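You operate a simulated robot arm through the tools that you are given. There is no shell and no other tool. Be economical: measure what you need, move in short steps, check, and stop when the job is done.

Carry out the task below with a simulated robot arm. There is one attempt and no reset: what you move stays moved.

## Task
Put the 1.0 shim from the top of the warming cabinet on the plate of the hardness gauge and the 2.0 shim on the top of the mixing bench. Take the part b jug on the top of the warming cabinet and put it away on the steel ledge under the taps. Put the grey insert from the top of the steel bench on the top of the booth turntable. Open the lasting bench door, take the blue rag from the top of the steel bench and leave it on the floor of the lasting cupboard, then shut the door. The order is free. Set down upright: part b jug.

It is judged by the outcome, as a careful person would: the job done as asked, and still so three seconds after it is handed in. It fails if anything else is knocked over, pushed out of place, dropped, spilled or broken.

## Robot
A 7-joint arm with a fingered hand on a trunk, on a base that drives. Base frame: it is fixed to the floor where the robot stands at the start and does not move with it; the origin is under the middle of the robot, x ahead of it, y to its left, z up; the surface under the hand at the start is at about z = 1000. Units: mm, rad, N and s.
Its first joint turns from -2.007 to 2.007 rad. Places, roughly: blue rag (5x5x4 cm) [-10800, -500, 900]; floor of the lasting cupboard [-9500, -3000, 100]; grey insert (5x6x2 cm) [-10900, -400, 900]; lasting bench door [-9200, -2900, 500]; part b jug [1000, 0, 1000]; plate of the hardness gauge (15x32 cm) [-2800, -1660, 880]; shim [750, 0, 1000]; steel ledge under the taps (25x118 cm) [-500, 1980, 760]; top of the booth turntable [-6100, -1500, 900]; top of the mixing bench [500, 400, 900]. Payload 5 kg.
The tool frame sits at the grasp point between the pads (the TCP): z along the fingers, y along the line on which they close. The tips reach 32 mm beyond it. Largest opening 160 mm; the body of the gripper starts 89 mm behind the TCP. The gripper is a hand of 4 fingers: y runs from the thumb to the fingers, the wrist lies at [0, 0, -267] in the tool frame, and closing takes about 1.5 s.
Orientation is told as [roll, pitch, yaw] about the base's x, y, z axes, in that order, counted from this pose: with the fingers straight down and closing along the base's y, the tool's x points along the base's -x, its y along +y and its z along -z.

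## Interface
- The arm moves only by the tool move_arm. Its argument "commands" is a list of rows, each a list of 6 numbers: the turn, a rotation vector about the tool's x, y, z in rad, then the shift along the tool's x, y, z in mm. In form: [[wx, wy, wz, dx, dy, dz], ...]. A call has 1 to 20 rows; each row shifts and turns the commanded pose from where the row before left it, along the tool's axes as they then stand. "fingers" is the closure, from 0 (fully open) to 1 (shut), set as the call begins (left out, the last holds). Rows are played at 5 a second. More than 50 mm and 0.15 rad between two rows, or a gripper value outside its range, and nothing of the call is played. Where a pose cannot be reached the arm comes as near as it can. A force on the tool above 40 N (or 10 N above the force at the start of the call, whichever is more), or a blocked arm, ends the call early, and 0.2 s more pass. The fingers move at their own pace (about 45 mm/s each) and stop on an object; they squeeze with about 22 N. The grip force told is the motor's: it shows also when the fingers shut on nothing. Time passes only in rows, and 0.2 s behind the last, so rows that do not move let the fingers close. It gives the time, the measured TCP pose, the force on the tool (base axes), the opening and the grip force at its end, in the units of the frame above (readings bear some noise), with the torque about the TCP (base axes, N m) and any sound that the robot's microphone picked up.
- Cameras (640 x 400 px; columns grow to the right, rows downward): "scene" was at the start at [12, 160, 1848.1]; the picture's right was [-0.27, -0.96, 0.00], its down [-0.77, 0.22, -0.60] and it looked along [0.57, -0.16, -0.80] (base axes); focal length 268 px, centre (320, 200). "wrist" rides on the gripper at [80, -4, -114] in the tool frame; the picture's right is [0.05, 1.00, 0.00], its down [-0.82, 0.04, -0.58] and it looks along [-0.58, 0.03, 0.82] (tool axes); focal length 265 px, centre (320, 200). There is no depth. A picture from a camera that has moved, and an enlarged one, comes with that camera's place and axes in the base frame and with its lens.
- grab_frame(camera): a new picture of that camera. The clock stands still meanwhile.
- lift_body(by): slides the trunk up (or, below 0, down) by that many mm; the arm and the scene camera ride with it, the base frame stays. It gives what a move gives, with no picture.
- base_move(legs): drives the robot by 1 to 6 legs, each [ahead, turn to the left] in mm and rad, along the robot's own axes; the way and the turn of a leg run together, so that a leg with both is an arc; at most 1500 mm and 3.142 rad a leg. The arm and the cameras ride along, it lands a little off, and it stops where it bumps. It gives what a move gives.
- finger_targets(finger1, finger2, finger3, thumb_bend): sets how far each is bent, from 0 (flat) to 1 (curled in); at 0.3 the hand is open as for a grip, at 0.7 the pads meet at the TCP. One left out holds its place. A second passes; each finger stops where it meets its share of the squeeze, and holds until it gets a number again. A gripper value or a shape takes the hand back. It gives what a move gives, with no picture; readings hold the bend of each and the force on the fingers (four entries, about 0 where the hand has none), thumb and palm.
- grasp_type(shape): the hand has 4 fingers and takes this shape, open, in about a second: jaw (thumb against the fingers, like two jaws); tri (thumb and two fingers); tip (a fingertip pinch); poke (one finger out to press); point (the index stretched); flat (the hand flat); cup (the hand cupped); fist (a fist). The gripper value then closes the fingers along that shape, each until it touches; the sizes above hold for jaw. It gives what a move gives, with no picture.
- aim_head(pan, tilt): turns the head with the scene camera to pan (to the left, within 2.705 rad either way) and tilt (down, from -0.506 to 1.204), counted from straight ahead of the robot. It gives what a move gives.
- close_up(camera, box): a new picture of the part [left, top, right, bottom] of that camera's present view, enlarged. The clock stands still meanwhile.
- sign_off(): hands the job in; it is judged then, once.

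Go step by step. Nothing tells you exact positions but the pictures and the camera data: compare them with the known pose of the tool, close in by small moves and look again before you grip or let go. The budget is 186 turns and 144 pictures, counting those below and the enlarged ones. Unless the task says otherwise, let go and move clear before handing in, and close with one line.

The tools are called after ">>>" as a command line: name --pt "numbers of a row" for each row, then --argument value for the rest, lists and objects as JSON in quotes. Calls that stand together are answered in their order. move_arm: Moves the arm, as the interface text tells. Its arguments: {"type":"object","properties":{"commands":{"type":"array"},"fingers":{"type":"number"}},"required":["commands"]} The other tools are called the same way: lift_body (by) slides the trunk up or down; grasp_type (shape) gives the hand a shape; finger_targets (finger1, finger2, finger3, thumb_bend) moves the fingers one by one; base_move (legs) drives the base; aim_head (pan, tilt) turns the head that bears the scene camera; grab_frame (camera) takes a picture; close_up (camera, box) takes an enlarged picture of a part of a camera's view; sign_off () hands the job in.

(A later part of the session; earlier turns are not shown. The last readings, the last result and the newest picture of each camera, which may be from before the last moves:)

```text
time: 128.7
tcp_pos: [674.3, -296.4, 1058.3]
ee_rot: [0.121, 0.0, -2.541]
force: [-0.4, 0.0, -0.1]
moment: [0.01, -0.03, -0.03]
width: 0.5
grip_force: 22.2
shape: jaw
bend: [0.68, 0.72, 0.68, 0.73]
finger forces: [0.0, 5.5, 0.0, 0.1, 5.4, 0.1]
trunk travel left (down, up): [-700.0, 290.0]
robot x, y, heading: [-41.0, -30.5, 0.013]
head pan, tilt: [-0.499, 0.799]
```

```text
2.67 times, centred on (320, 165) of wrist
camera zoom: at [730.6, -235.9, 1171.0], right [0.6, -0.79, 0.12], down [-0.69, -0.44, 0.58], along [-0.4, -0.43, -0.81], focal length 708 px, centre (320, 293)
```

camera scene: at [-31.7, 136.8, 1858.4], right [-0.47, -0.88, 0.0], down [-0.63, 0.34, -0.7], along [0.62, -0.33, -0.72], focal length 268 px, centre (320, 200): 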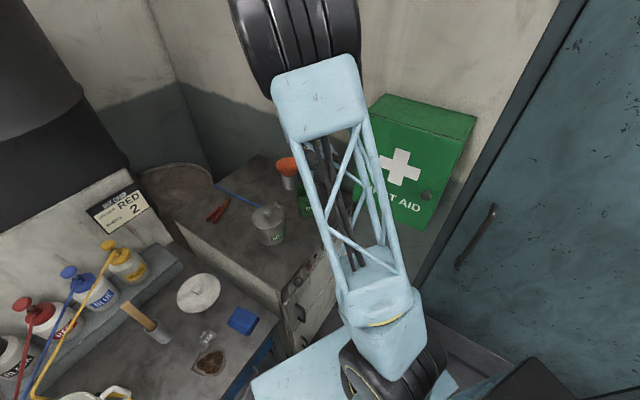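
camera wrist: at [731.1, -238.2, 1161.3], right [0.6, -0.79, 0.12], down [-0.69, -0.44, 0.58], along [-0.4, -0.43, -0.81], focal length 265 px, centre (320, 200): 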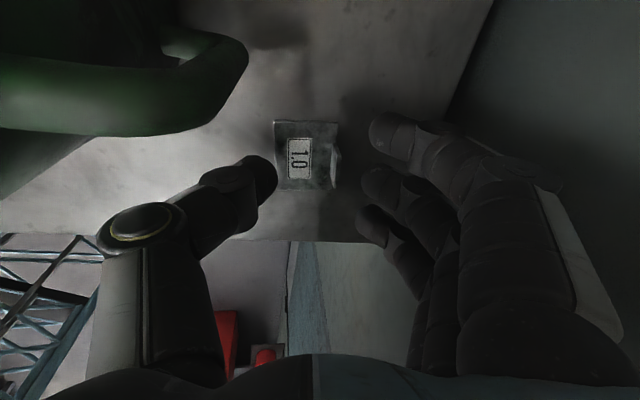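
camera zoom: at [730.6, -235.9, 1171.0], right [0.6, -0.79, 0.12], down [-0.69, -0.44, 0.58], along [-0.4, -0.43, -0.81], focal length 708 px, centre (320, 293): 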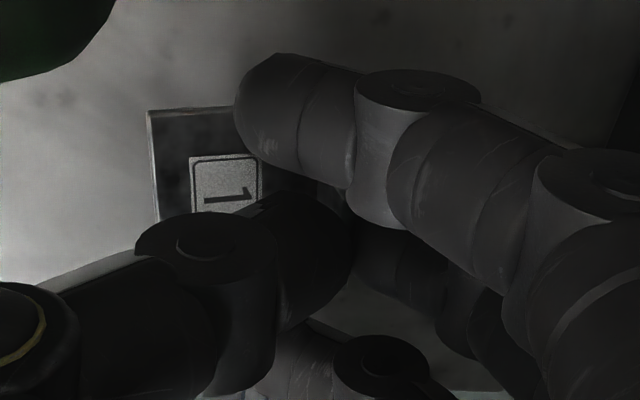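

The 1.0 bag is lifted by its tab. I'll raise it clear, untilt, retract, and then head down the aisle toward the hardness gauge.

>>> move_arm --pt "0 0 0 0 0 -20" --pt "0 0 0 0 0 -40" --pt "0 0 0 0 0 -40" --pt "0 0 0 0 0 -40" --pt "0 0 0 0 0 -40" --pt "0 0 0 0 0 -40" --pt "0 0 0 0 0 -40" --pt "0.12 0 0 0 0 0" --pt "0 0 0 -4.7 -45 0" --pt "0 0 0 -4.7 -45 0" --pt "0 0 0 -4.7 -45 0" --pt "0 0 0 -4.7 -45 0" --pt "0 0 0 -4.7 -45 0" --pt "0 0 0 -4.7 -45 0" --pt "0 0 0 0 0 0"

>>> grab_frame --camera "wrist"

```text
time: 131.9
tcp_pos: [481.3, -66.7, 1320.8]
ee_rot: [0.0, 0.001, -2.541]
force: [-0.1, 0.0, -1.0]
moment: [0.03, -0.02, -0.01]
width: 0.4
grip_force: 22.0
shape: jaw
bend: [0.68, 0.72, 0.68, 0.73]
finger forces: [0.1, 5.6, 0.0, 0.0, 5.4, 0.1]
trunk travel left (down, up): [-700.0, 290.0]
robot x, y, heading: [-38.7, -29.4, 0.011]
head pan, tilt: [-0.499, 0.799]
```

```text
80 pictures are left
camera wrist: at [545.3, -16.4, 1433.4], right [0.61, -0.79, 0.0], down [-0.65, -0.5, 0.58], along [-0.46, -0.35, -0.82], focal length 265 px, centre (320, 200)
```

wrist: 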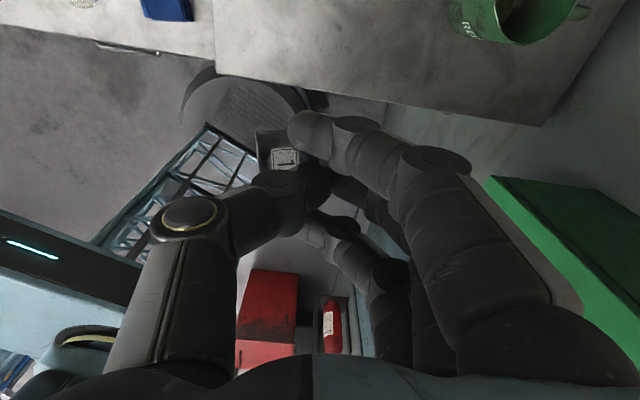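

Bag still held. Driving back and down the aisle.

>>> base_move --legs '[[0, -0.173], [-1075, 0], [0, -2.472], [1165, 0]]'

>>> aim_head --pan 0.6 --tilt 0.5

>>> grab_frame --camera "scene"

```text
time: 149.8
tcp_pos: [-2543.5, -800.3, 1320.2]
ee_rot: [0.001, 0.0, 1.184]
force: [0.0, -1.1, -0.3]
moment: [0.02, -0.04, -0.04]
width: 0.3
grip_force: 22.8
shape: jaw
bend: [0.68, 0.72, 0.68, 0.73]
finger forces: [0.1, 5.4, 0.1, 0.1, 5.4, 0.0]
trunk travel left (down, up): [-700.0, 290.0]
robot x, y, heading: [-2092.7, -543.2, -2.547]
head pan, tilt: [-0.499, 0.799]
```

```text
time: 151.1
tcp_pos: [-2543.5, -801.2, 1319.9]
ee_rot: [-0.001, 0.0, 1.185]
force: [0.1, 0.6, 0.0]
moment: [-0.01, 0.05, 0.01]
width: 0.0
grip_force: 21.9
shape: jaw
bend: [0.68, 0.72, 0.68, 0.73]
finger forces: [0.0, 5.4, 0.1, 0.0, 5.3, 0.0]
trunk travel left (down, up): [-700.0, 290.0]
robot x, y, heading: [-2085.9, -546.1, -2.547]
head pan, tilt: [0.6, 0.499]
```

```text
79 pictures are left
camera scene: at [-1960.8, -763.0, 1884.3], right [-0.93, 0.37, 0.0], down [0.18, 0.45, -0.88], along [-0.32, -0.82, -0.48], focal length 268 px, centre (320, 200)
```

scene: 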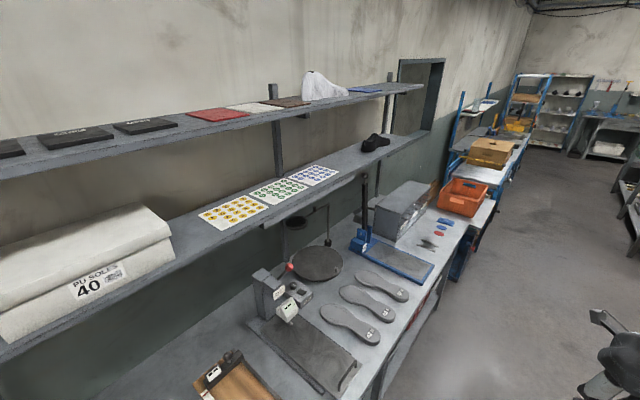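

Two gauge-like devices are on this bench; the given coordinates match the blue one further along. I'll zoom on both.

>>> close_up --camera "scene" --box '[330, 160, 460, 300]'

>>> close_up --camera "scene" --box '[200, 230, 400, 400]'

```text
2.86 times, centred on (395, 230) of scene
camera zoom: at [-1960.8, -763.0, 1884.3], right [-0.93, 0.37, 0.0], down [0.18, 0.45, -0.88], along [-0.32, -0.82, -0.48], focal length 765 px, centre (106, 114)
```

zoom: 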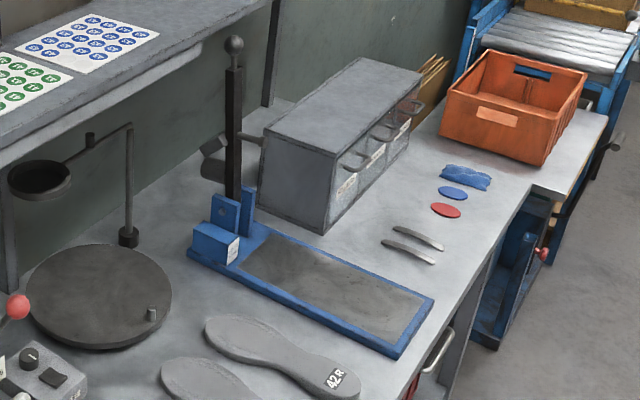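

```text
2.35 times, centred on (300, 315) of scene
camera zoom: at [-1960.8, -763.0, 1884.3], right [-0.93, 0.37, 0.0], down [0.18, 0.45, -0.88], along [-0.32, -0.82, -0.48], focal length 630 px, centre (367, -71)
```

zoom: 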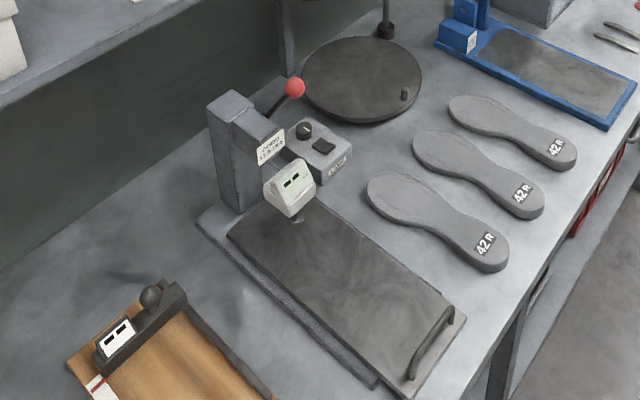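

>>> close_up --camera "scene" --box '[255, 255, 325, 315]'

>>> close_up --camera "scene" --box '[345, 215, 405, 260]'

```text
6.67 times, centred on (290, 285) of scene
camera zoom: at [-1960.8, -763.0, 1884.3], right [-0.93, 0.37, 0.0], down [0.18, 0.45, -0.88], along [-0.32, -0.82, -0.48], focal length 1784 px, centre (520, -367)
```

zoom: 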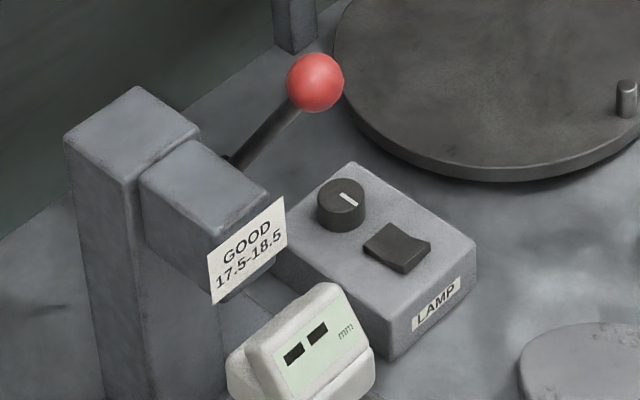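

```text
8.89 times, centred on (375, 238) of scene
camera zoom: at [-1960.8, -763.0, 1884.3], right [-0.93, 0.37, 0.0], down [0.18, 0.45, -0.88], along [-0.32, -0.82, -0.48], focal length 2379 px, centre (-169, -133)
```

zoom: 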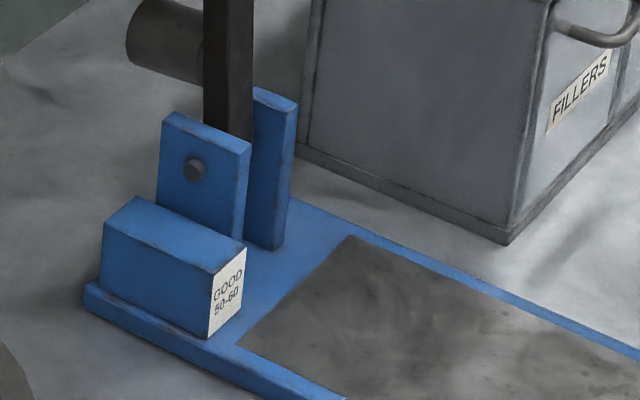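

The blue device ("GOOD 50-60") is the hardness gauge; its plate is centred near (-2788, -1668). I'll drive on until it's beside me and turn to face it.

>>> base_move --legs '[[0, -0.2], [1000, 0], [0, 1.47]]'

>>> aim_head --pan 0.3 --tilt 0.85

>>> grab_frame --camera "scene"

>>> grab_frame --camera "wrist"

```text
time: 160.9
tcp_pos: [-2895.5, -1444.7, 1321.2]
ee_rot: [-0.001, 0.0, 2.475]
force: [-0.2, 0.5, 0.6]
moment: [-0.03, 0.0, -0.02]
width: 0.0
grip_force: 22.2
shape: jaw
bend: [0.68, 0.72, 0.68, 0.73]
finger forces: [0.1, 5.3, 0.0, 0.0, 5.3, 0.0]
trunk travel left (down, up): [-700.0, 290.0]
robot x, y, heading: [-3017.0, -936.3, -1.258]
head pan, tilt: [0.6, 0.499]
```

```text
time: 161.7
tcp_pos: [-2895.2, -1445.0, 1320.5]
ee_rot: [-0.002, 0.0, 2.475]
force: [0.0, -0.7, -0.2]
moment: [0.01, 0.02, 0.03]
width: 0.1
grip_force: 22.3
shape: jaw
bend: [0.68, 0.72, 0.68, 0.73]
finger forces: [0.0, 5.2, 0.0, 0.1, 5.1, 0.0]
trunk travel left (down, up): [-700.0, 290.0]
robot x, y, heading: [-3014.5, -937.9, -1.254]
head pan, tilt: [0.3, 0.85]
```

```text
74 pictures are left
camera scene: at [-2796.9, -879.2, 1854.3], right [-0.82, -0.58, 0.0], down [-0.43, 0.61, -0.66], along [0.38, -0.54, -0.75], focal length 268 px, centre (320, 200)
```

scene: 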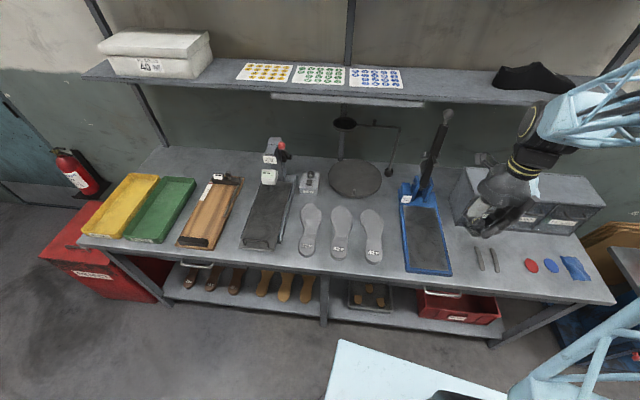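

```text
73 pictures are left
camera wrist: at [-2829.5, -1490.8, 1433.9], right [-0.58, -0.82, 0.0], down [-0.67, 0.47, 0.58], along [-0.47, 0.33, -0.82], focal length 265 px, centre (320, 200)
```

wrist: 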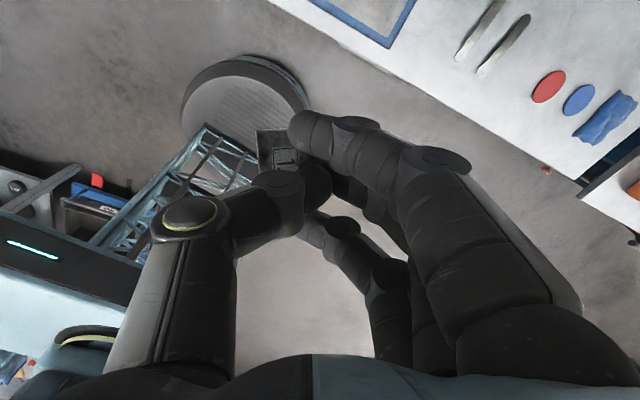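

>>> move_arm --pt "0 0 0 36.2 25 0" --pt "0 0 0 36.2 25 0" --pt "0 0 0 36.2 25 0" --pt "0 0 0 36.2 25 0" --pt "0 0 0 36.2 25 0" --pt "0 0 0 0 0 40" --pt "0 0 0 0 0 40" --pt "0 0 0 0 0 40" --pt "0 0 0 0 0 40" --pt "0 0 0 0 0 40" --pt "0 0 0 0 0 40" --pt "0 0 0 0 0 40" --pt "0 0 0 0 0 40" --pt "-0.12 0 0 0 0 0" --pt "0 0 0 0 0 0"

>>> grab_frame --camera "wrist"

>>> close_up --camera "scene" --box '[370, 140, 530, 290]'

```text
time: 164.9
tcp_pos: [-2832.7, -1656.8, 1000.5]
ee_rot: [0.12, 0.0, 2.474]
force: [-0.3, -0.2, -0.9]
moment: [-0.01, -0.03, 0.0]
width: 0.3
grip_force: 21.7
shape: jaw
bend: [0.68, 0.72, 0.68, 0.73]
finger forces: [0.1, 5.4, 0.0, 0.0, 5.2, 0.0]
trunk travel left (down, up): [-700.0, 290.0]
robot x, y, heading: [-3015.5, -934.9, -1.261]
head pan, tilt: [0.3, 0.85]
```

```text
72 pictures are left
camera wrist: at [-2758.8, -1691.6, 1113.7], right [-0.57, -0.81, 0.12], down [-0.62, 0.53, 0.58], along [-0.53, 0.26, -0.81], focal length 265 px, centre (320, 200)
```

wrist: 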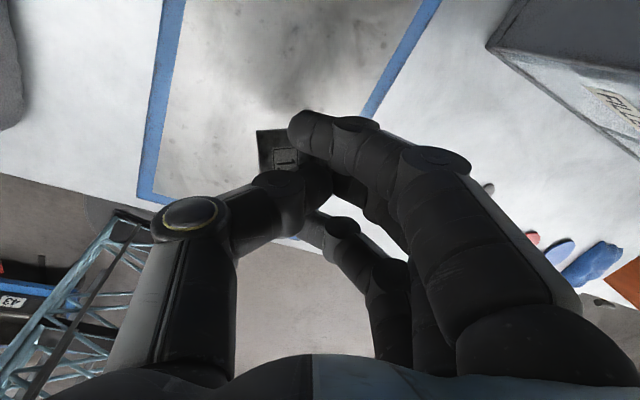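

```text
2.67 times, centred on (450, 215) of scene
camera zoom: at [-2798.0, -880.3, 1854.4], right [-0.82, -0.57, 0.0], down [-0.43, 0.62, -0.66], along [0.38, -0.54, -0.75], focal length 714 px, centre (-27, 160)
```

zoom: 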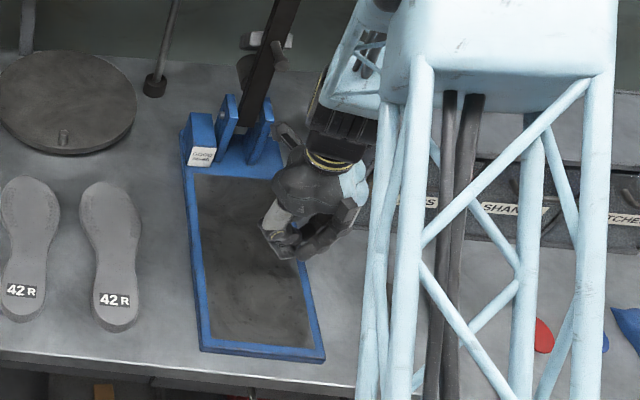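

Aligned: the bag will land mid-plate. Lowering, then feeling for contact.

>>> move_arm --pt "0 0 0 0 0 25" --pt "0 0 0 0 0 25" --pt "0 0 0 0 0 12" --pt "0 0 0 0 0 6" --pt "0 0 0 0 0 3" --pt "0 0 0 0 0 2" --pt "0 0 0 0 0 2" --pt "0 0 0 0 0 0"

>>> move_arm --pt "0 0 0 0 0 1.5" --pt "0 0 0 0 0 1.5" --pt "0 0 0 0 0 1.5" --pt "0 0 0 0 0 0"

>>> grab_frame --camera "wrist"

```text
time: 166.7
tcp_pos: [-2837.2, -1664.9, 926.0]
ee_rot: [0.12, -0.002, 2.475]
force: [0.0, 0.1, -0.1]
moment: [-0.02, 0.03, -0.03]
width: 0.5
grip_force: 21.5
shape: jaw
bend: [0.68, 0.72, 0.68, 0.73]
finger forces: [0.1, 5.3, 0.0, 0.0, 5.4, 0.1]
trunk travel left (down, up): [-700.0, 290.0]
robot x, y, heading: [-3014.5, -932.7, -1.258]
head pan, tilt: [0.3, 0.85]
```

```text
time: 167.7
tcp_pos: [-2836.6, -1664.9, 919.6]
ee_rot: [0.121, 0.0, 2.474]
force: [-0.5, 0.2, -0.2]
moment: [0.03, 0.0, 0.01]
width: 0.2
grip_force: 22.0
shape: jaw
bend: [0.68, 0.72, 0.68, 0.73]
finger forces: [0.1, 5.4, 0.0, 0.0, 5.4, 0.1]
trunk travel left (down, up): [-700.0, 290.0]
robot x, y, heading: [-3019.5, -938.8, -1.256]
head pan, tilt: [0.3, 0.85]
```

```text
70 pictures are left
camera wrist: at [-2762.7, -1698.6, 1032.9], right [-0.57, -0.81, 0.12], down [-0.62, 0.53, 0.58], along [-0.53, 0.26, -0.81], focal length 265 px, centre (320, 200)
```

wrist: 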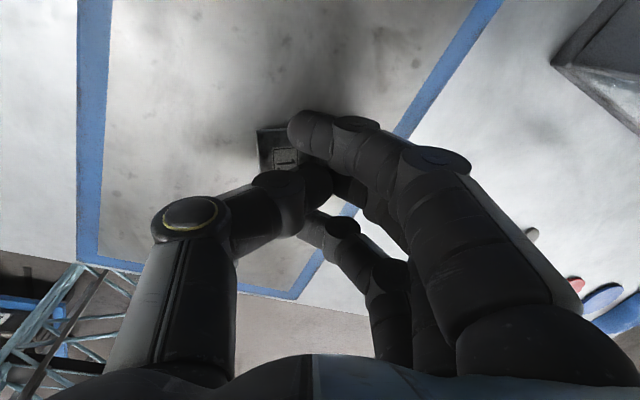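

>>> move_arm --pt "0 0 0 0 0 1" --pt "0 0 0 0 0 1" --pt "0 0 0 0 0 1" --pt "0 0 0 0 0 1" --pt "0 0 0 0 0 0"

>>> move_arm --pt "0 0 0 0 0 1" --pt "0 0 0 0 0 1" --pt "0 0 0 0 0 1" --pt "0 0 0 0 0 0"

```text
time: 168.9
tcp_pos: [-2837.2, -1662.5, 916.8]
ee_rot: [0.12, -0.001, 2.473]
force: [-0.7, -0.5, 3.1]
moment: [-0.04, 0.03, 0.03]
width: 0.2
grip_force: 21.9
shape: jaw
bend: [0.68, 0.72, 0.68, 0.73]
finger forces: [0.1, 5.8, 0.0, 0.1, 6.1, 0.0]
trunk travel left (down, up): [-700.0, 290.0]
robot x, y, heading: [-3019.1, -940.2, -1.261]
head pan, tilt: [0.3, 0.85]
```

```text
time: 169.9
tcp_pos: [-2836.0, -1663.1, 915.4]
ee_rot: [0.121, 0.0, 2.475]
force: [-0.9, 0.9, 9.3]
moment: [-0.08, 0.04, -0.01]
width: 0.4
grip_force: 21.6
shape: jaw
bend: [0.68, 0.72, 0.68, 0.74]
finger forces: [2.7, 6.4, 0.0, 0.1, 8.9, 0.1]
trunk travel left (down, up): [-700.0, 290.0]
robot x, y, heading: [-3018.0, -937.4, -1.26]
head pan, tilt: [0.3, 0.85]
```

Contact with the plate. I'll ease up 2 mm, open part-way and lift.

>>> move_arm --pt "0 0 0 0 0 -2" --pt "0 0 0 0 0 0"

>>> move_arm --pt "0 0 0 0 0 0" --pt "0 0 0 0 0 0" --pt "0 0 0 0 0 0" --pt "0 0 0 0 0 0" --pt "0 0 0 0 0 -5" --pt "0 0 0 0 0 -20" --pt "0 0 0 0 0 -30" --pt "0 0 0 0 0 -40" --pt "0 0 0 0 0 -40" --pt "0 0 0 0 0 0" --fingers 0.65

>>> grab_frame --camera "wrist"

```text
time: 170.5
tcp_pos: [-2836.0, -1661.8, 916.8]
ee_rot: [0.121, 0.001, 2.475]
force: [-0.2, -1.8, 2.4]
moment: [-0.04, 0.06, 0.02]
width: 0.4
grip_force: 22.0
shape: jaw
bend: [0.68, 0.72, 0.68, 0.73]
finger forces: [0.0, 6.4, 0.0, 0.0, 6.0, 0.1]
trunk travel left (down, up): [-700.0, 290.0]
robot x, y, heading: [-3016.3, -937.2, -1.255]
head pan, tilt: [0.3, 0.85]
```

```text
time: 172.7
tcp_pos: [-2825.9, -1652.6, 1053.6]
ee_rot: [0.12, -0.002, 2.473]
force: [0.6, 0.4, -0.3]
moment: [-0.01, 0.03, -0.01]
width: 55.6
grip_force: 0.0
shape: jaw
bend: [0.73, 0.73, 0.73, 0.7]
finger forces: [0.0, 0.1, 0.0, 0.1, 0.1, 0.0]
trunk travel left (down, up): [-700.0, 290.0]
robot x, y, heading: [-3017.9, -935.7, -1.255]
head pan, tilt: [0.3, 0.85]
```

```text
69 pictures are left
camera wrist: at [-2752.2, -1687.8, 1164.4], right [-0.57, -0.81, 0.12], down [-0.62, 0.53, 0.58], along [-0.53, 0.26, -0.81], focal length 265 px, centre (320, 200)
```

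wrist: 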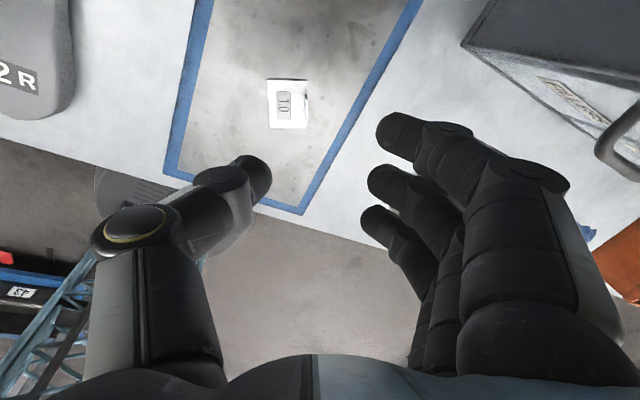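

The 1.0 shim is on the plate. I'll raise, retract and unwind the wrist before driving to the steel bench.

>>> move_arm --pt "0 0 0 0 0 -40" --pt "0 0 0 0 0 -40" --pt "0 0 0 0 0 -40" --pt "0 0 0 0 0 -40" --pt "0 0 0 0 0 -40" --pt "0 0 0 0 0 -40" --pt "0 0 0 0 0 -40" --pt "0.12 0 0 0 0 0" --pt "0 0 0 -41.5 -27.8 0" --pt "0 0 0 -41.5 -27.8 0" --pt "0 0 0 -41.5 -27.8 0" --pt "0 0 0 -41.5 -27.8 0" --pt "0 0 0 0 0 0"

>>> move_arm --pt "0 0 -0.142 0 0 0" --pt "0 0 -0.142 0 0 0" --pt "0 0 -0.142 0 0 0" --pt "0 0 -0.142 0 0 0" --pt "0 0 -0.142 0 0 0" --pt "0 0 -0.142 0 0 0" --pt "0 0 -0.142 0 0 0" --pt "0 0 -0.142 0 0 0" --pt "0 0 -0.142 0 0 0" --pt "0 0 -0.142 0 0 0" --pt "0 0 -0.142 0 0 0" --pt "0 0 -0.142 0 0 0" --pt "0 0 -0.142 0 0 0" --pt "0 0 -0.142 0 0 0" --pt "0 0 -0.142 0 0 0" --pt "0 0 -0.142 0 0 0" --pt "0 0 -0.142 0 0 0" --pt "0 0 -0.142 0 0 0" --pt "0 0 0 0 0 0"

>>> aim_head --pan -1.4 --tilt 0.35

>>> grab_frame --camera "scene"

```text
time: 175.5
tcp_pos: [-2867.2, -1434.9, 1330.1]
ee_rot: [0.0, -0.002, 2.474]
force: [-0.2, 0.2, 0.1]
moment: [0.01, 0.02, 0.02]
width: 55.6
grip_force: 0.1
shape: jaw
bend: [0.73, 0.73, 0.73, 0.7]
finger forces: [0.1, 0.1, 0.0, 0.1, 0.0, 0.0]
trunk travel left (down, up): [-700.0, 290.0]
robot x, y, heading: [-3015.8, -935.6, -1.258]
head pan, tilt: [0.3, 0.85]
```

```text
time: 179.5
tcp_pos: [-2868.6, -1433.6, 1327.3]
ee_rot: [0.0, 0.001, -1.247]
force: [0.4, 0.3, -0.3]
moment: [0.01, -0.02, -0.05]
width: 55.7
grip_force: 0.0
shape: jaw
bend: [0.73, 0.73, 0.73, 0.7]
finger forces: [0.0, 0.1, 0.1, 0.1, 0.0, 0.0]
trunk travel left (down, up): [-700.0, 290.0]
robot x, y, heading: [-3014.0, -939.4, -1.258]
head pan, tilt: [0.3, 0.85]
```

```text
time: 181.2
tcp_pos: [-2868.0, -1434.0, 1328.3]
ee_rot: [0.0, 0.001, -1.251]
force: [-0.4, -0.7, 0.4]
moment: [-0.02, 0.02, 0.03]
width: 55.6
grip_force: 0.1
shape: jaw
bend: [0.73, 0.73, 0.73, 0.7]
finger forces: [0.0, 0.0, 0.0, 0.0, 0.0, 0.0]
trunk travel left (down, up): [-700.0, 290.0]
robot x, y, heading: [-3018.2, -934.9, -1.256]
head pan, tilt: [-1.4, 0.351]
```

```text
68 pictures are left
camera scene: at [-2924.4, -858.8, 1898.0], right [-0.47, 0.88, 0.0], down [0.3, 0.16, -0.94], along [-0.83, -0.44, -0.34], focal length 268 px, centre (320, 200)
```

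scene: 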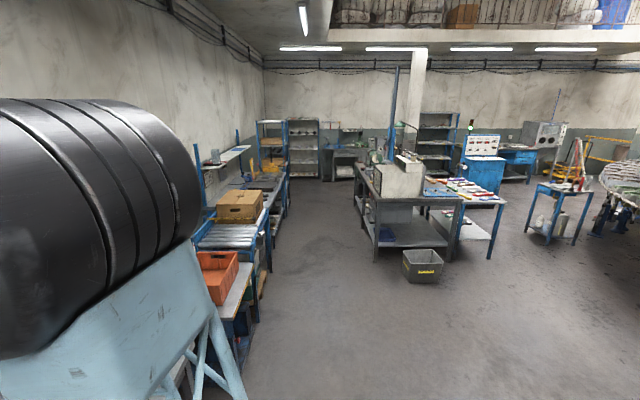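

Next I'll turn along the aisle toward the far end (lasting bench and steel bench), and check the heading before the long run.

>>> base_move --legs '[[0, -1.443]]'

>>> aim_head --pan 0.0 --tilt 0.35

```text
time: 185.4
tcp_pos: [-3489.7, -1145.6, 1329.3]
ee_rot: [0.0, -0.001, -2.694]
force: [0.2, 0.7, -0.6]
moment: [-0.03, 0.0, -0.03]
width: 55.5
grip_force: 0.1
shape: jaw
bend: [0.73, 0.73, 0.73, 0.7]
finger forces: [0.0, 0.0, 0.0, 0.0, 0.0, 0.0]
trunk travel left (down, up): [-700.0, 290.0]
robot x, y, heading: [-3015.3, -936.9, -2.704]
head pan, tilt: [-1.4, 0.351]
```

```text
time: 186.9
tcp_pos: [-3488.9, -1146.1, 1329.7]
ee_rot: [0.0, 0.0, -2.694]
force: [-0.2, 0.6, -0.4]
moment: [0.01, -0.01, 0.0]
width: 55.6
grip_force: 0.0
shape: jaw
bend: [0.73, 0.73, 0.73, 0.7]
finger forces: [0.0, 0.0, 0.0, 0.0, 0.0, 0.0]
trunk travel left (down, up): [-700.0, 290.0]
robot x, y, heading: [-3013.6, -937.1, -2.707]
head pan, tilt: [0.0, 0.351]
```

>>> base_move --legs '[[1500, 0], [1100, 0]]'

>>> aim_head --pan -0.6 --tilt 0.4

>>> grab_frame --camera "scene"

```text
time: 199.3
tcp_pos: [-5783.1, -2237.4, 1328.1]
ee_rot: [0.0, -0.001, -2.694]
force: [0.4, -0.2, 1.0]
moment: [0.01, 0.0, 0.0]
width: 55.5
grip_force: 0.1
shape: jaw
bend: [0.73, 0.73, 0.73, 0.7]
finger forces: [0.0, 0.0, 0.1, 0.0, 0.1, 0.0]
trunk travel left (down, up): [-700.0, 290.0]
robot x, y, heading: [-5308.7, -2025.3, -2.696]
head pan, tilt: [0.0, 0.351]
```

```text
time: 200.3
tcp_pos: [-5784.3, -2236.7, 1328.9]
ee_rot: [0.001, 0.001, -2.693]
force: [-0.5, 0.0, 0.2]
moment: [0.02, -0.03, 0.01]
width: 55.8
grip_force: 0.0
shape: jaw
bend: [0.73, 0.73, 0.73, 0.7]
finger forces: [0.0, 0.0, 0.0, 0.0, 0.1, 0.0]
trunk travel left (down, up): [-700.0, 290.0]
robot x, y, heading: [-5310.1, -2027.9, -2.701]
head pan, tilt: [-0.6, 0.4]
```

```text
67 pictures are left
camera scene: at [-5261.8, -2167.6, 1893.4], right [0.16, 0.99, 0.0], down [0.38, -0.06, -0.92], along [-0.91, 0.14, -0.39], focal length 268 px, centre (320, 200)
```

scene: 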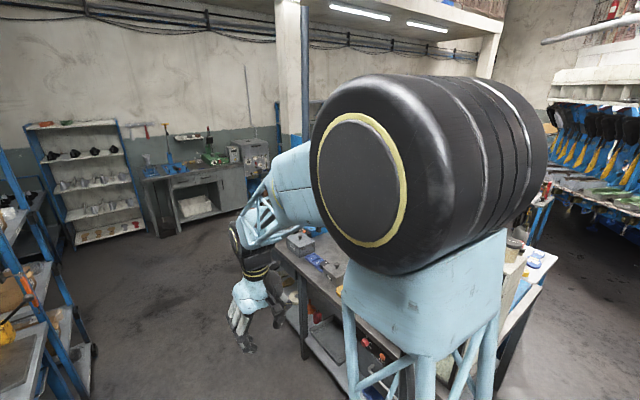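

>>> base_move --legs '[[1500, 0], [1000, 0]]'

>>> aim_head --pan 0.25 --tilt 0.4

>>> grab_frame --camera "scene"

>>> aim_head --pan -1.3 --tilt 0.4

>>> grab_frame --camera "scene"

```text
time: 212.4
tcp_pos: [-8022.7, -3308.7, 1329.5]
ee_rot: [0.0, 0.001, -2.696]
force: [0.7, 0.6, 0.1]
moment: [-0.05, -0.04, -0.01]
width: 55.9
grip_force: 0.0
shape: jaw
bend: [0.73, 0.73, 0.73, 0.7]
finger forces: [0.1, 0.1, 0.0, 0.1, 0.0, 0.0]
trunk travel left (down, up): [-700.0, 290.0]
robot x, y, heading: [-7552.3, -3103.4, -2.704]
head pan, tilt: [-0.6, 0.4]
```

```text
time: 213.6
tcp_pos: [-8022.9, -3309.8, 1328.4]
ee_rot: [0.0, 0.001, -2.696]
force: [-0.5, -0.6, 0.3]
moment: [-0.01, 0.01, -0.01]
width: 55.5
grip_force: 0.0
shape: jaw
bend: [0.73, 0.73, 0.73, 0.7]
finger forces: [0.0, 0.0, 0.1, 0.0, 0.0, 0.0]
trunk travel left (down, up): [-700.0, 290.0]
robot x, y, heading: [-7551.3, -3101.8, -2.701]
head pan, tilt: [0.25, 0.4]
```

```text
66 pictures are left
camera scene: at [-7481.2, -3316.0, 1893.4], right [-0.63, 0.77, 0.0], down [0.3, 0.25, -0.92], along [-0.71, -0.58, -0.39], focal length 268 px, centre (320, 200)
```

scene: 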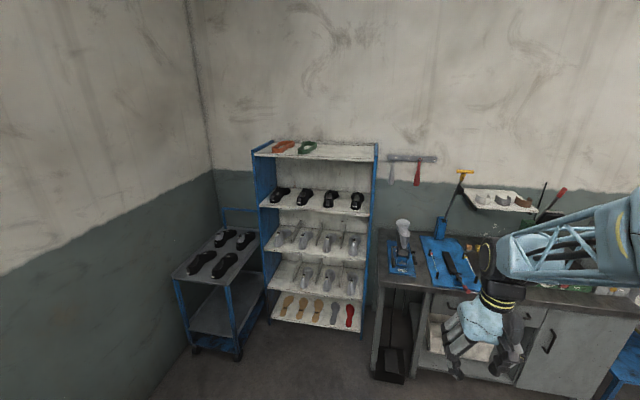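

```text
time: 215.2
tcp_pos: [-8022.4, -3308.0, 1329.2]
ee_rot: [-0.001, 0.0, -2.697]
force: [-0.5, 0.3, 1.0]
moment: [0.03, -0.01, 0.0]
width: 55.6
grip_force: 0.1
shape: jaw
bend: [0.73, 0.73, 0.73, 0.7]
finger forces: [0.1, 0.1, 0.0, 0.0, 0.0, 0.0]
trunk travel left (down, up): [-700.0, 290.0]
robot x, y, heading: [-7548.6, -3100.8, -2.702]
head pan, tilt: [-1.3, 0.4]
```

```text
65 pictures are left
camera scene: at [-7469.9, -3186.9, 1893.4], right [0.76, 0.65, 0.0], down [0.25, -0.29, -0.92], along [-0.6, 0.7, -0.39], focal length 268 px, centre (320, 200)
```

scene: 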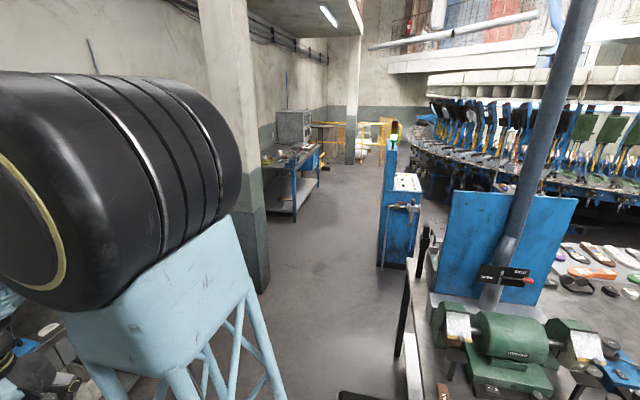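

The lasting bench (door with a vertical handle on its left side) is ahead to the right, and the steel bench beyond the column. I'll go stand in front of the door.

>>> base_move --legs '[[0, -1.155], [994, 0], [0, 1.205]]'

>>> aim_head --pan 0.45 --tilt 0.7

>>> grab_frame --camera "scene"

```text
time: 220.5
tcp_pos: [-8075.3, -2593.0, 1329.0]
ee_rot: [-0.001, 0.0, 2.375]
force: [-0.3, 1.0, -0.5]
moment: [0.0, -0.06, -0.05]
width: 55.5
grip_force: 0.1
shape: jaw
bend: [0.73, 0.73, 0.73, 0.7]
finger forces: [0.1, 0.0, 0.0, 0.0, 0.0, 0.0]
trunk travel left (down, up): [-700.0, 290.0]
robot x, y, heading: [-7717.0, -2967.2, 2.357]
head pan, tilt: [-1.3, 0.4]
stopped in leg 2: the robot was blocked; the commanded pose is now the measured one
```

```text
time: 222.3
tcp_pos: [-8074.0, -2592.0, 1329.4]
ee_rot: [-0.001, 0.002, 2.376]
force: [0.4, -0.6, -0.8]
moment: [-0.02, -0.02, -0.02]
width: 55.7
grip_force: 0.1
shape: jaw
bend: [0.73, 0.73, 0.73, 0.7]
finger forces: [0.0, 0.1, 0.0, 0.0, 0.0, 0.0]
trunk travel left (down, up): [-700.0, 290.0]
robot x, y, heading: [-7714.2, -2964.4, 2.355]
head pan, tilt: [0.45, 0.7]
```

```text
64 pictures are left
camera scene: at [-7900.5, -3122.2, 1866.6], right [0.33, 0.94, 0.0], down [0.61, -0.21, -0.76], along [-0.72, 0.25, -0.64], focal length 268 px, centre (320, 200)
```

scene: 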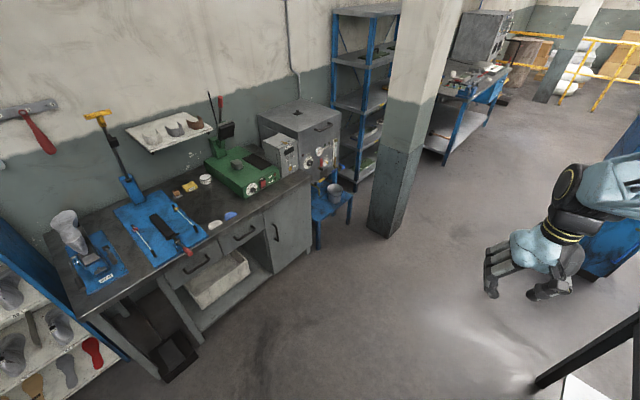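

I bumped a table leg on the right with the base. I'll back off and take a wider path round to the front of the door (handle about (-9183, -2985, 530)).

>>> base_move --legs '[[-150, 0], [0, 0.93], [546, 0], [0, -1.255], [550, 0], [0, 1.62]]'

>>> aim_head --pan -0.1 --tilt 0.75

>>> grab_frame --camera "scene"

```text
time: 239.1
tcp_pos: [-8868.8, -2937.1, 1328.3]
ee_rot: [0.0, 0.0, -2.578]
force: [-0.6, 0.0, 0.1]
moment: [0.0, 0.0, 0.0]
width: 55.7
grip_force: 0.1
shape: jaw
bend: [0.73, 0.73, 0.73, 0.7]
finger forces: [0.1, 0.0, 0.1, 0.0, 0.0, 0.1]
trunk travel left (down, up): [-700.0, 290.0]
robot x, y, heading: [-8418.5, -2681.5, -2.594]
head pan, tilt: [0.45, 0.7]
```

```text
time: 240.0
tcp_pos: [-8866.4, -2935.7, 1329.0]
ee_rot: [0.0, 0.0, -2.579]
force: [-0.6, 0.1, -0.8]
moment: [0.02, 0.0, 0.02]
width: 55.8
grip_force: 0.0
shape: jaw
bend: [0.73, 0.73, 0.73, 0.7]
finger forces: [0.1, 0.0, 0.1, 0.0, 0.0, 0.0]
trunk travel left (down, up): [-700.0, 290.0]
robot x, y, heading: [-8415.8, -2677.7, -2.594]
head pan, tilt: [-0.099, 0.75]
```

```text
63 pictures are left
camera scene: at [-8337.6, -2855.2, 1862.3], right [-0.43, 0.9, 0.0], down [0.62, 0.29, -0.73], along [-0.66, -0.32, -0.68], focal length 268 px, centre (320, 200)
```

scene: 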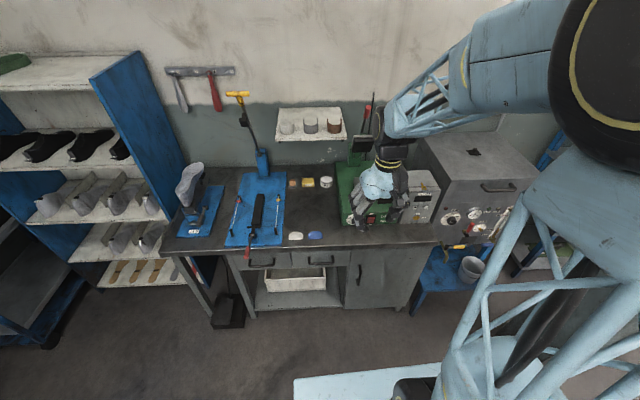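

>>> close_up --camera "scene" --box '[320, 220, 440, 320]'

```text
4.00 times, centred on (380, 270) of scene
camera zoom: at [-8337.6, -2855.2, 1862.3], right [-0.43, 0.9, 0.0], down [0.62, 0.29, -0.73], along [-0.66, -0.32, -0.68], focal length 1071 px, centre (80, -80)
```

zoom: 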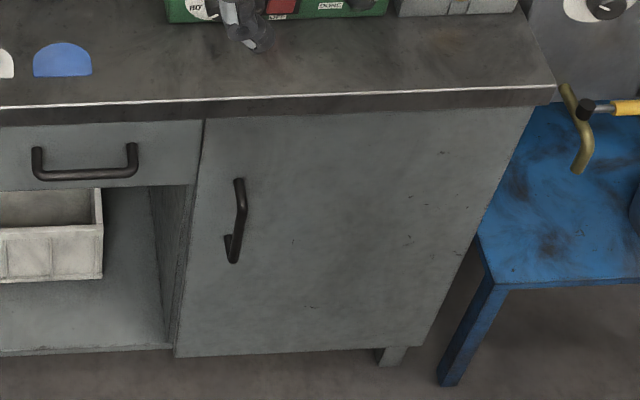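

The handle bar is about (-9137, -3008, 570), about 35 mm proud of the door; hinge is on the right. I'll extend the arm, back off a bit, and lower the trunk so the hand can point horizontally at the handle.

>>> move_arm --pt "0 0 0 -45 0 0" --pt "0 0 0 -45 0 0" --pt "0 0 0 -45 0 0" --pt "0 0 0 -45 0 0" --pt "0 0 0 0 0 0" --fingers 0.3

>>> base_move --legs '[[-230, 0]]'

>>> lift_body --by -680

>>> move_arm --pt "0 -0.131 0 0 0 0" --pt "0 -0.131 0 0 0 0" --pt "0 -0.131 0 0 0 0" --pt "0 -0.131 0 0 0 0" --pt "0 -0.131 0 0 0 0" --pt "0 -0.131 0 0 0 0" --pt "0 -0.131 0 0 0 0" --pt "0 -0.131 0 0 0 0" --pt "0 -0.131 0 0 0 0" --pt "0 -0.131 0 0 0 0" --pt "0 -0.131 0 0 0 0" --pt "0 -0.131 0 0 0 0" --pt "0 0 0 0 0 0"

>>> grab_frame --camera "wrist"

>>> grab_frame --camera "scene"

```text
time: 241.2
tcp_pos: [-9019.1, -3032.5, 1329.2]
ee_rot: [0.0, 0.002, -2.576]
force: [0.9, 0.1, 0.8]
moment: [0.0, 0.0, 0.0]
width: 111.7
grip_force: 0.0
shape: jaw
bend: [0.67, 0.67, 0.67, 0.63]
finger forces: [0.0, 0.0, 0.1, 0.0, 0.0, 0.1]
trunk travel left (down, up): [-700.0, 290.0]
robot x, y, heading: [-8419.6, -2681.1, -2.6]
head pan, tilt: [-0.099, 0.75]
```

```text
time: 242.8
tcp_pos: [-8861.2, -2935.1, 1327.3]
ee_rot: [-0.001, 0.003, -2.582]
force: [-1.2, -0.4, 0.3]
moment: [0.03, -0.08, 0.02]
width: 111.6
grip_force: 0.1
shape: jaw
bend: [0.67, 0.67, 0.67, 0.63]
finger forces: [0.0, 0.0, 0.1, 0.0, 0.1, 0.1]
trunk travel left (down, up): [-700.0, 290.0]
robot x, y, heading: [-8258.4, -2583.9, -2.601]
head pan, tilt: [-0.099, 0.75]
stopped in leg 1: the robot was blocked; the commanded pose is now the measured one
```

```text
refused: -680 is not a number from -400 to 400
```

```text
time: 245.7
tcp_pos: [-8857.0, -2933.5, 1330.0]
ee_rot: [-2.991, -1.566, 0.41]
force: [1.0, 0.0, -0.2]
moment: [0.01, 0.01, 0.03]
width: 111.5
grip_force: 0.1
shape: jaw
bend: [0.67, 0.67, 0.67, 0.63]
finger forces: [0.0, 0.0, 0.1, 0.0, 0.0, 0.1]
trunk travel left (down, up): [-700.0, 290.0]
robot x, y, heading: [-8259.3, -2582.1, -2.6]
head pan, tilt: [-0.099, 0.75]
```

```text
61 pictures are left
camera wrist: at [-8764.8, -2869.3, 1249.1], right [0.53, -0.85, -0.05], down [0.51, 0.27, 0.81], along [-0.67, -0.46, 0.58], focal length 265 px, centre (320, 200)
```

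wrist: 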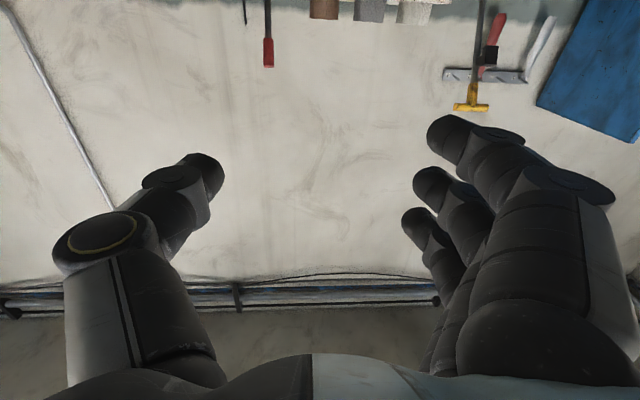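

```text
60 pictures are left
camera scene: at [-8176.2, -2757.4, 1862.4], right [-0.43, 0.9, 0.0], down [0.62, 0.29, -0.73], along [-0.66, -0.31, -0.68], focal length 268 px, centre (320, 200)
```

scene: 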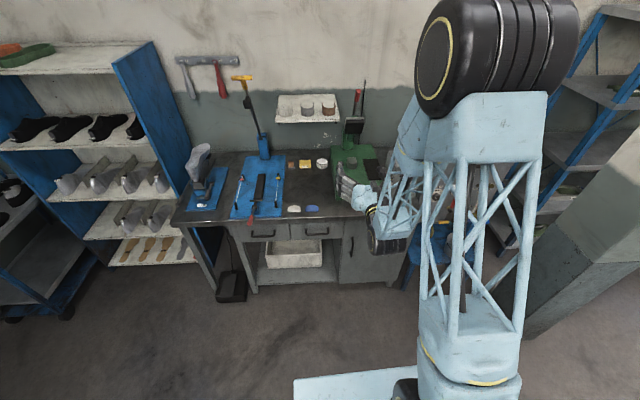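

>>> lift_body --by -400

>>> lift_body --by -280

>>> grab_frame --camera "wrist"

>>> aim_head --pan 0.0 --tilt 0.45

>>> grab_frame --camera "scene"

```text
time: 249.5
tcp_pos: [-8860.0, -2934.9, 928.7]
ee_rot: [-2.869, -1.57, 0.288]
force: [0.2, 1.0, -0.4]
moment: [-0.02, -0.03, 0.01]
width: 111.4
grip_force: 0.1
shape: jaw
bend: [0.67, 0.67, 0.67, 0.63]
finger forces: [0.0, 0.0, 0.0, 0.0, 0.1, 0.0]
trunk travel left (down, up): [-300.0, 690.0]
robot x, y, heading: [-8254.2, -2583.6, -2.596]
head pan, tilt: [-0.099, 0.75]
```

```text
time: 252.3
tcp_pos: [-8858.7, -2934.5, 649.8]
ee_rot: [-2.865, -1.568, 0.283]
force: [0.0, -0.2, 1.1]
moment: [0.02, 0.02, -0.03]
width: 111.6
grip_force: 0.0
shape: jaw
bend: [0.67, 0.67, 0.67, 0.63]
finger forces: [0.0, 0.0, 0.1, 0.0, 0.0, 0.0]
trunk travel left (down, up): [-20.0, 970.0]
robot x, y, heading: [-8256.5, -2583.2, -2.603]
head pan, tilt: [-0.099, 0.75]
```

```text
59 pictures are left
camera wrist: at [-8765.2, -2869.6, 569.0], right [0.53, -0.85, -0.05], down [0.51, 0.27, 0.81], along [-0.67, -0.46, 0.58], focal length 265 px, centre (320, 200)
```

wrist: 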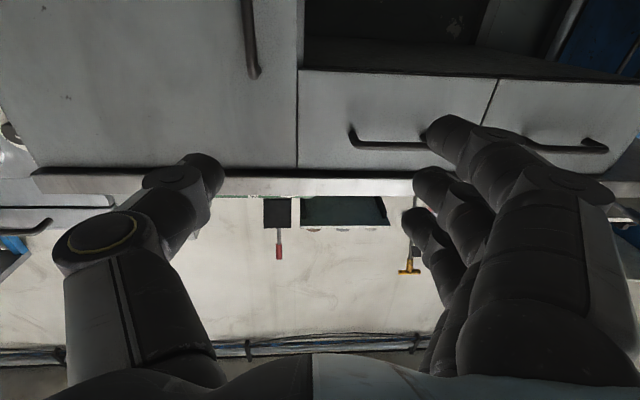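

```text
time: 253.1
tcp_pos: [-8859.2, -2933.9, 649.0]
ee_rot: [-2.867, -1.57, 0.287]
force: [0.0, -0.1, -0.2]
moment: [0.01, -0.01, -0.02]
width: 111.6
grip_force: 0.0
shape: jaw
bend: [0.67, 0.67, 0.67, 0.63]
finger forces: [0.0, 0.1, 0.0, 0.0, 0.0, 0.0]
trunk travel left (down, up): [-20.0, 970.0]
robot x, y, heading: [-8257.6, -2583.2, -2.6]
head pan, tilt: [0.0, 0.45]
```

```text
58 pictures are left
camera scene: at [-8180.4, -2769.5, 1208.7], right [-0.52, 0.86, 0.0], down [0.37, 0.22, -0.9], along [-0.77, -0.46, -0.44], focal length 268 px, centre (320, 200)
```

scene: 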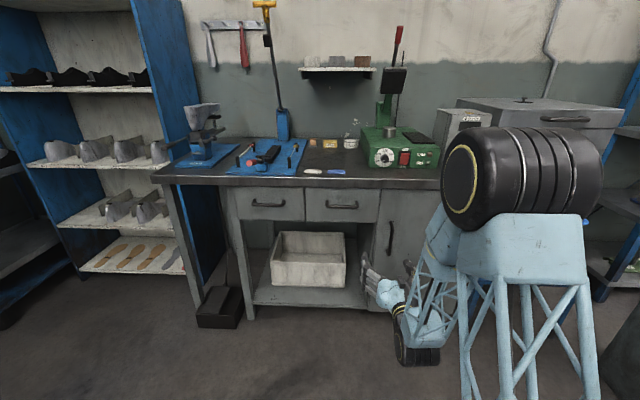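

The bar is around (-9140, -3001), z 480–644. I'll line the hand up level with it, drive forward a little and look.

>>> move_arm --pt "0.05 0 0 30 -31 0" --pt "0 0 0 30 -31 0" --pt "0 0 0 29 -31 0" --pt "0 0 0 0 0 0"

>>> base_move --legs '[[140, 0]]'

>>> grab_frame --camera "wrist"

```text
time: 254.1
tcp_pos: [-8904.0, -2851.8, 559.3]
ee_rot: [-2.895, -1.568, 0.263]
force: [0.0, 0.3, -0.3]
moment: [0.03, 0.01, 0.0]
width: 111.4
grip_force: 0.0
shape: jaw
bend: [0.67, 0.67, 0.67, 0.63]
finger forces: [0.1, 0.1, 0.0, 0.0, 0.0, 0.1]
trunk travel left (down, up): [-20.0, 970.0]
robot x, y, heading: [-8255.5, -2579.6, -2.599]
head pan, tilt: [0.0, 0.45]
```

```text
time: 255.4
tcp_pos: [-9027.2, -2923.4, 560.2]
ee_rot: [-2.897, -1.569, 0.261]
force: [-0.6, -0.4, 0.1]
moment: [0.01, -0.01, 0.01]
width: 111.7
grip_force: 0.1
shape: jaw
bend: [0.67, 0.67, 0.67, 0.63]
finger forces: [0.0, 0.0, 0.0, 0.0, 0.0, 0.0]
trunk travel left (down, up): [-20.0, 970.0]
robot x, y, heading: [-8381.4, -2653.1, -2.608]
head pan, tilt: [0.0, 0.45]
```

```text
57 pictures are left
camera wrist: at [-8930.6, -2864.4, 479.0], right [0.48, -0.87, -0.05], down [0.53, 0.24, 0.81], along [-0.7, -0.42, 0.58], focal length 265 px, centre (320, 200)
```

wrist: 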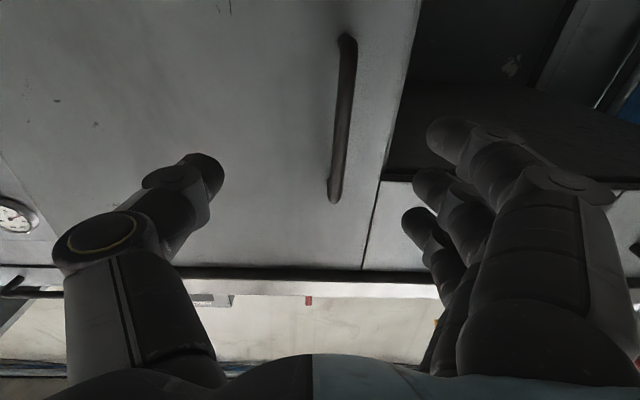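

>>> move_arm --pt "0 0 0 -8 17.5 0" --pt "0 0 0 0 0 30" --pt "0 0 0 0 0 30" --pt "0 0 0 0 0 20" --pt "0 0 0 0 0 15" --pt "0 0 0 0 0 0"

>>> grab_frame --camera "wrist"

```text
time: 256.9
tcp_pos: [-9102.9, -2988.2, 567.5]
ee_rot: [-2.991, -1.569, 0.359]
force: [0.2, 0.1, 0.1]
moment: [-0.01, -0.01, -0.01]
width: 111.8
grip_force: 0.1
shape: jaw
bend: [0.67, 0.67, 0.67, 0.63]
finger forces: [0.0, 0.0, 0.0, 0.1, 0.1, 0.1]
trunk travel left (down, up): [-20.0, 970.0]
robot x, y, heading: [-8381.0, -2653.6, -2.604]
head pan, tilt: [0.0, 0.45]
```

```text
56 pictures are left
camera wrist: at [-9006.1, -2927.9, 487.4], right [0.48, -0.87, -0.05], down [0.53, 0.24, 0.81], along [-0.7, -0.42, 0.58], focal length 265 px, centre (320, 200)
```

wrist: 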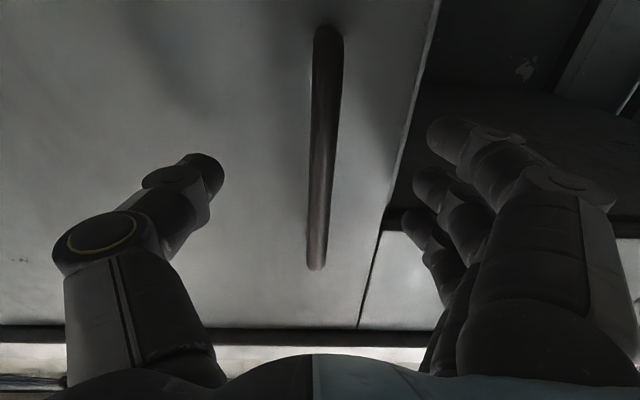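

>>> move_arm --pt "0 0 0 0 0 12" --pt "0 0 0 0 0 10" --pt "0 0 0 0 0 0"

>>> move_arm --pt "0 0 0 0 0 0" --pt "0 0 0 0 0 0" --pt "0 0 0 0 0 0" --pt "0 0 0 0 0 0" --pt "0 0 0 0 0 0" --pt "0 0 0 0 0 0" --pt "0 0 0 0 0 0" --pt "0 0 0 0 0 0" --fingers 1

>>> grab_frame --camera "wrist"

```text
time: 257.6
tcp_pos: [-9122.0, -2997.6, 568.3]
ee_rot: [-2.601, -1.569, -0.034]
force: [4.8, 1.1, 0.0]
moment: [-0.02, -0.04, -0.31]
width: 111.7
grip_force: 0.0
shape: jaw
bend: [0.67, 0.67, 0.67, 0.63]
finger forces: [0.1, 0.1, 0.0, 0.0, 4.8, 0.1]
trunk travel left (down, up): [-20.0, 970.0]
robot x, y, heading: [-8382.7, -2654.2, -2.604]
head pan, tilt: [0.0, 0.45]
```

```text
time: 259.4
tcp_pos: [-9123.0, -2998.4, 568.5]
ee_rot: [-2.897, -1.57, 0.261]
force: [17.6, 3.5, 1.7]
moment: [-0.04, 0.06, 0.15]
width: 0.0
grip_force: 22.1
shape: jaw
bend: [0.69, 0.68, 0.69, 0.72]
finger forces: [0.7, 0.1, 0.7, 0.0, 0.0, 0.0]
trunk travel left (down, up): [-20.0, 970.0]
robot x, y, heading: [-8378.1, -2653.7, -2.606]
head pan, tilt: [0.0, 0.45]
```

```text
55 pictures are left
camera wrist: at [-9024.9, -2938.4, 487.6], right [0.49, -0.87, -0.05], down [0.53, 0.24, 0.81], along [-0.7, -0.42, 0.58], focal length 265 px, centre (320, 200)
```

wrist: 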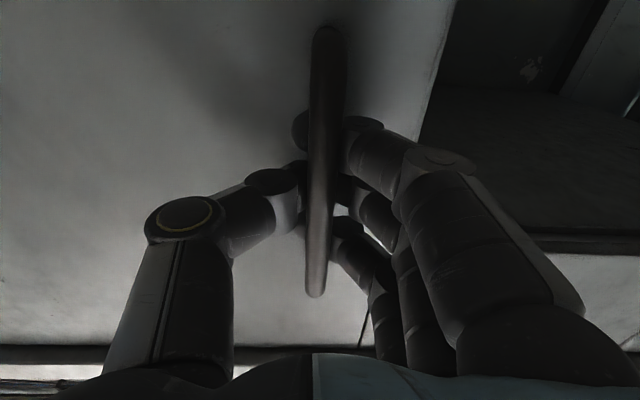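

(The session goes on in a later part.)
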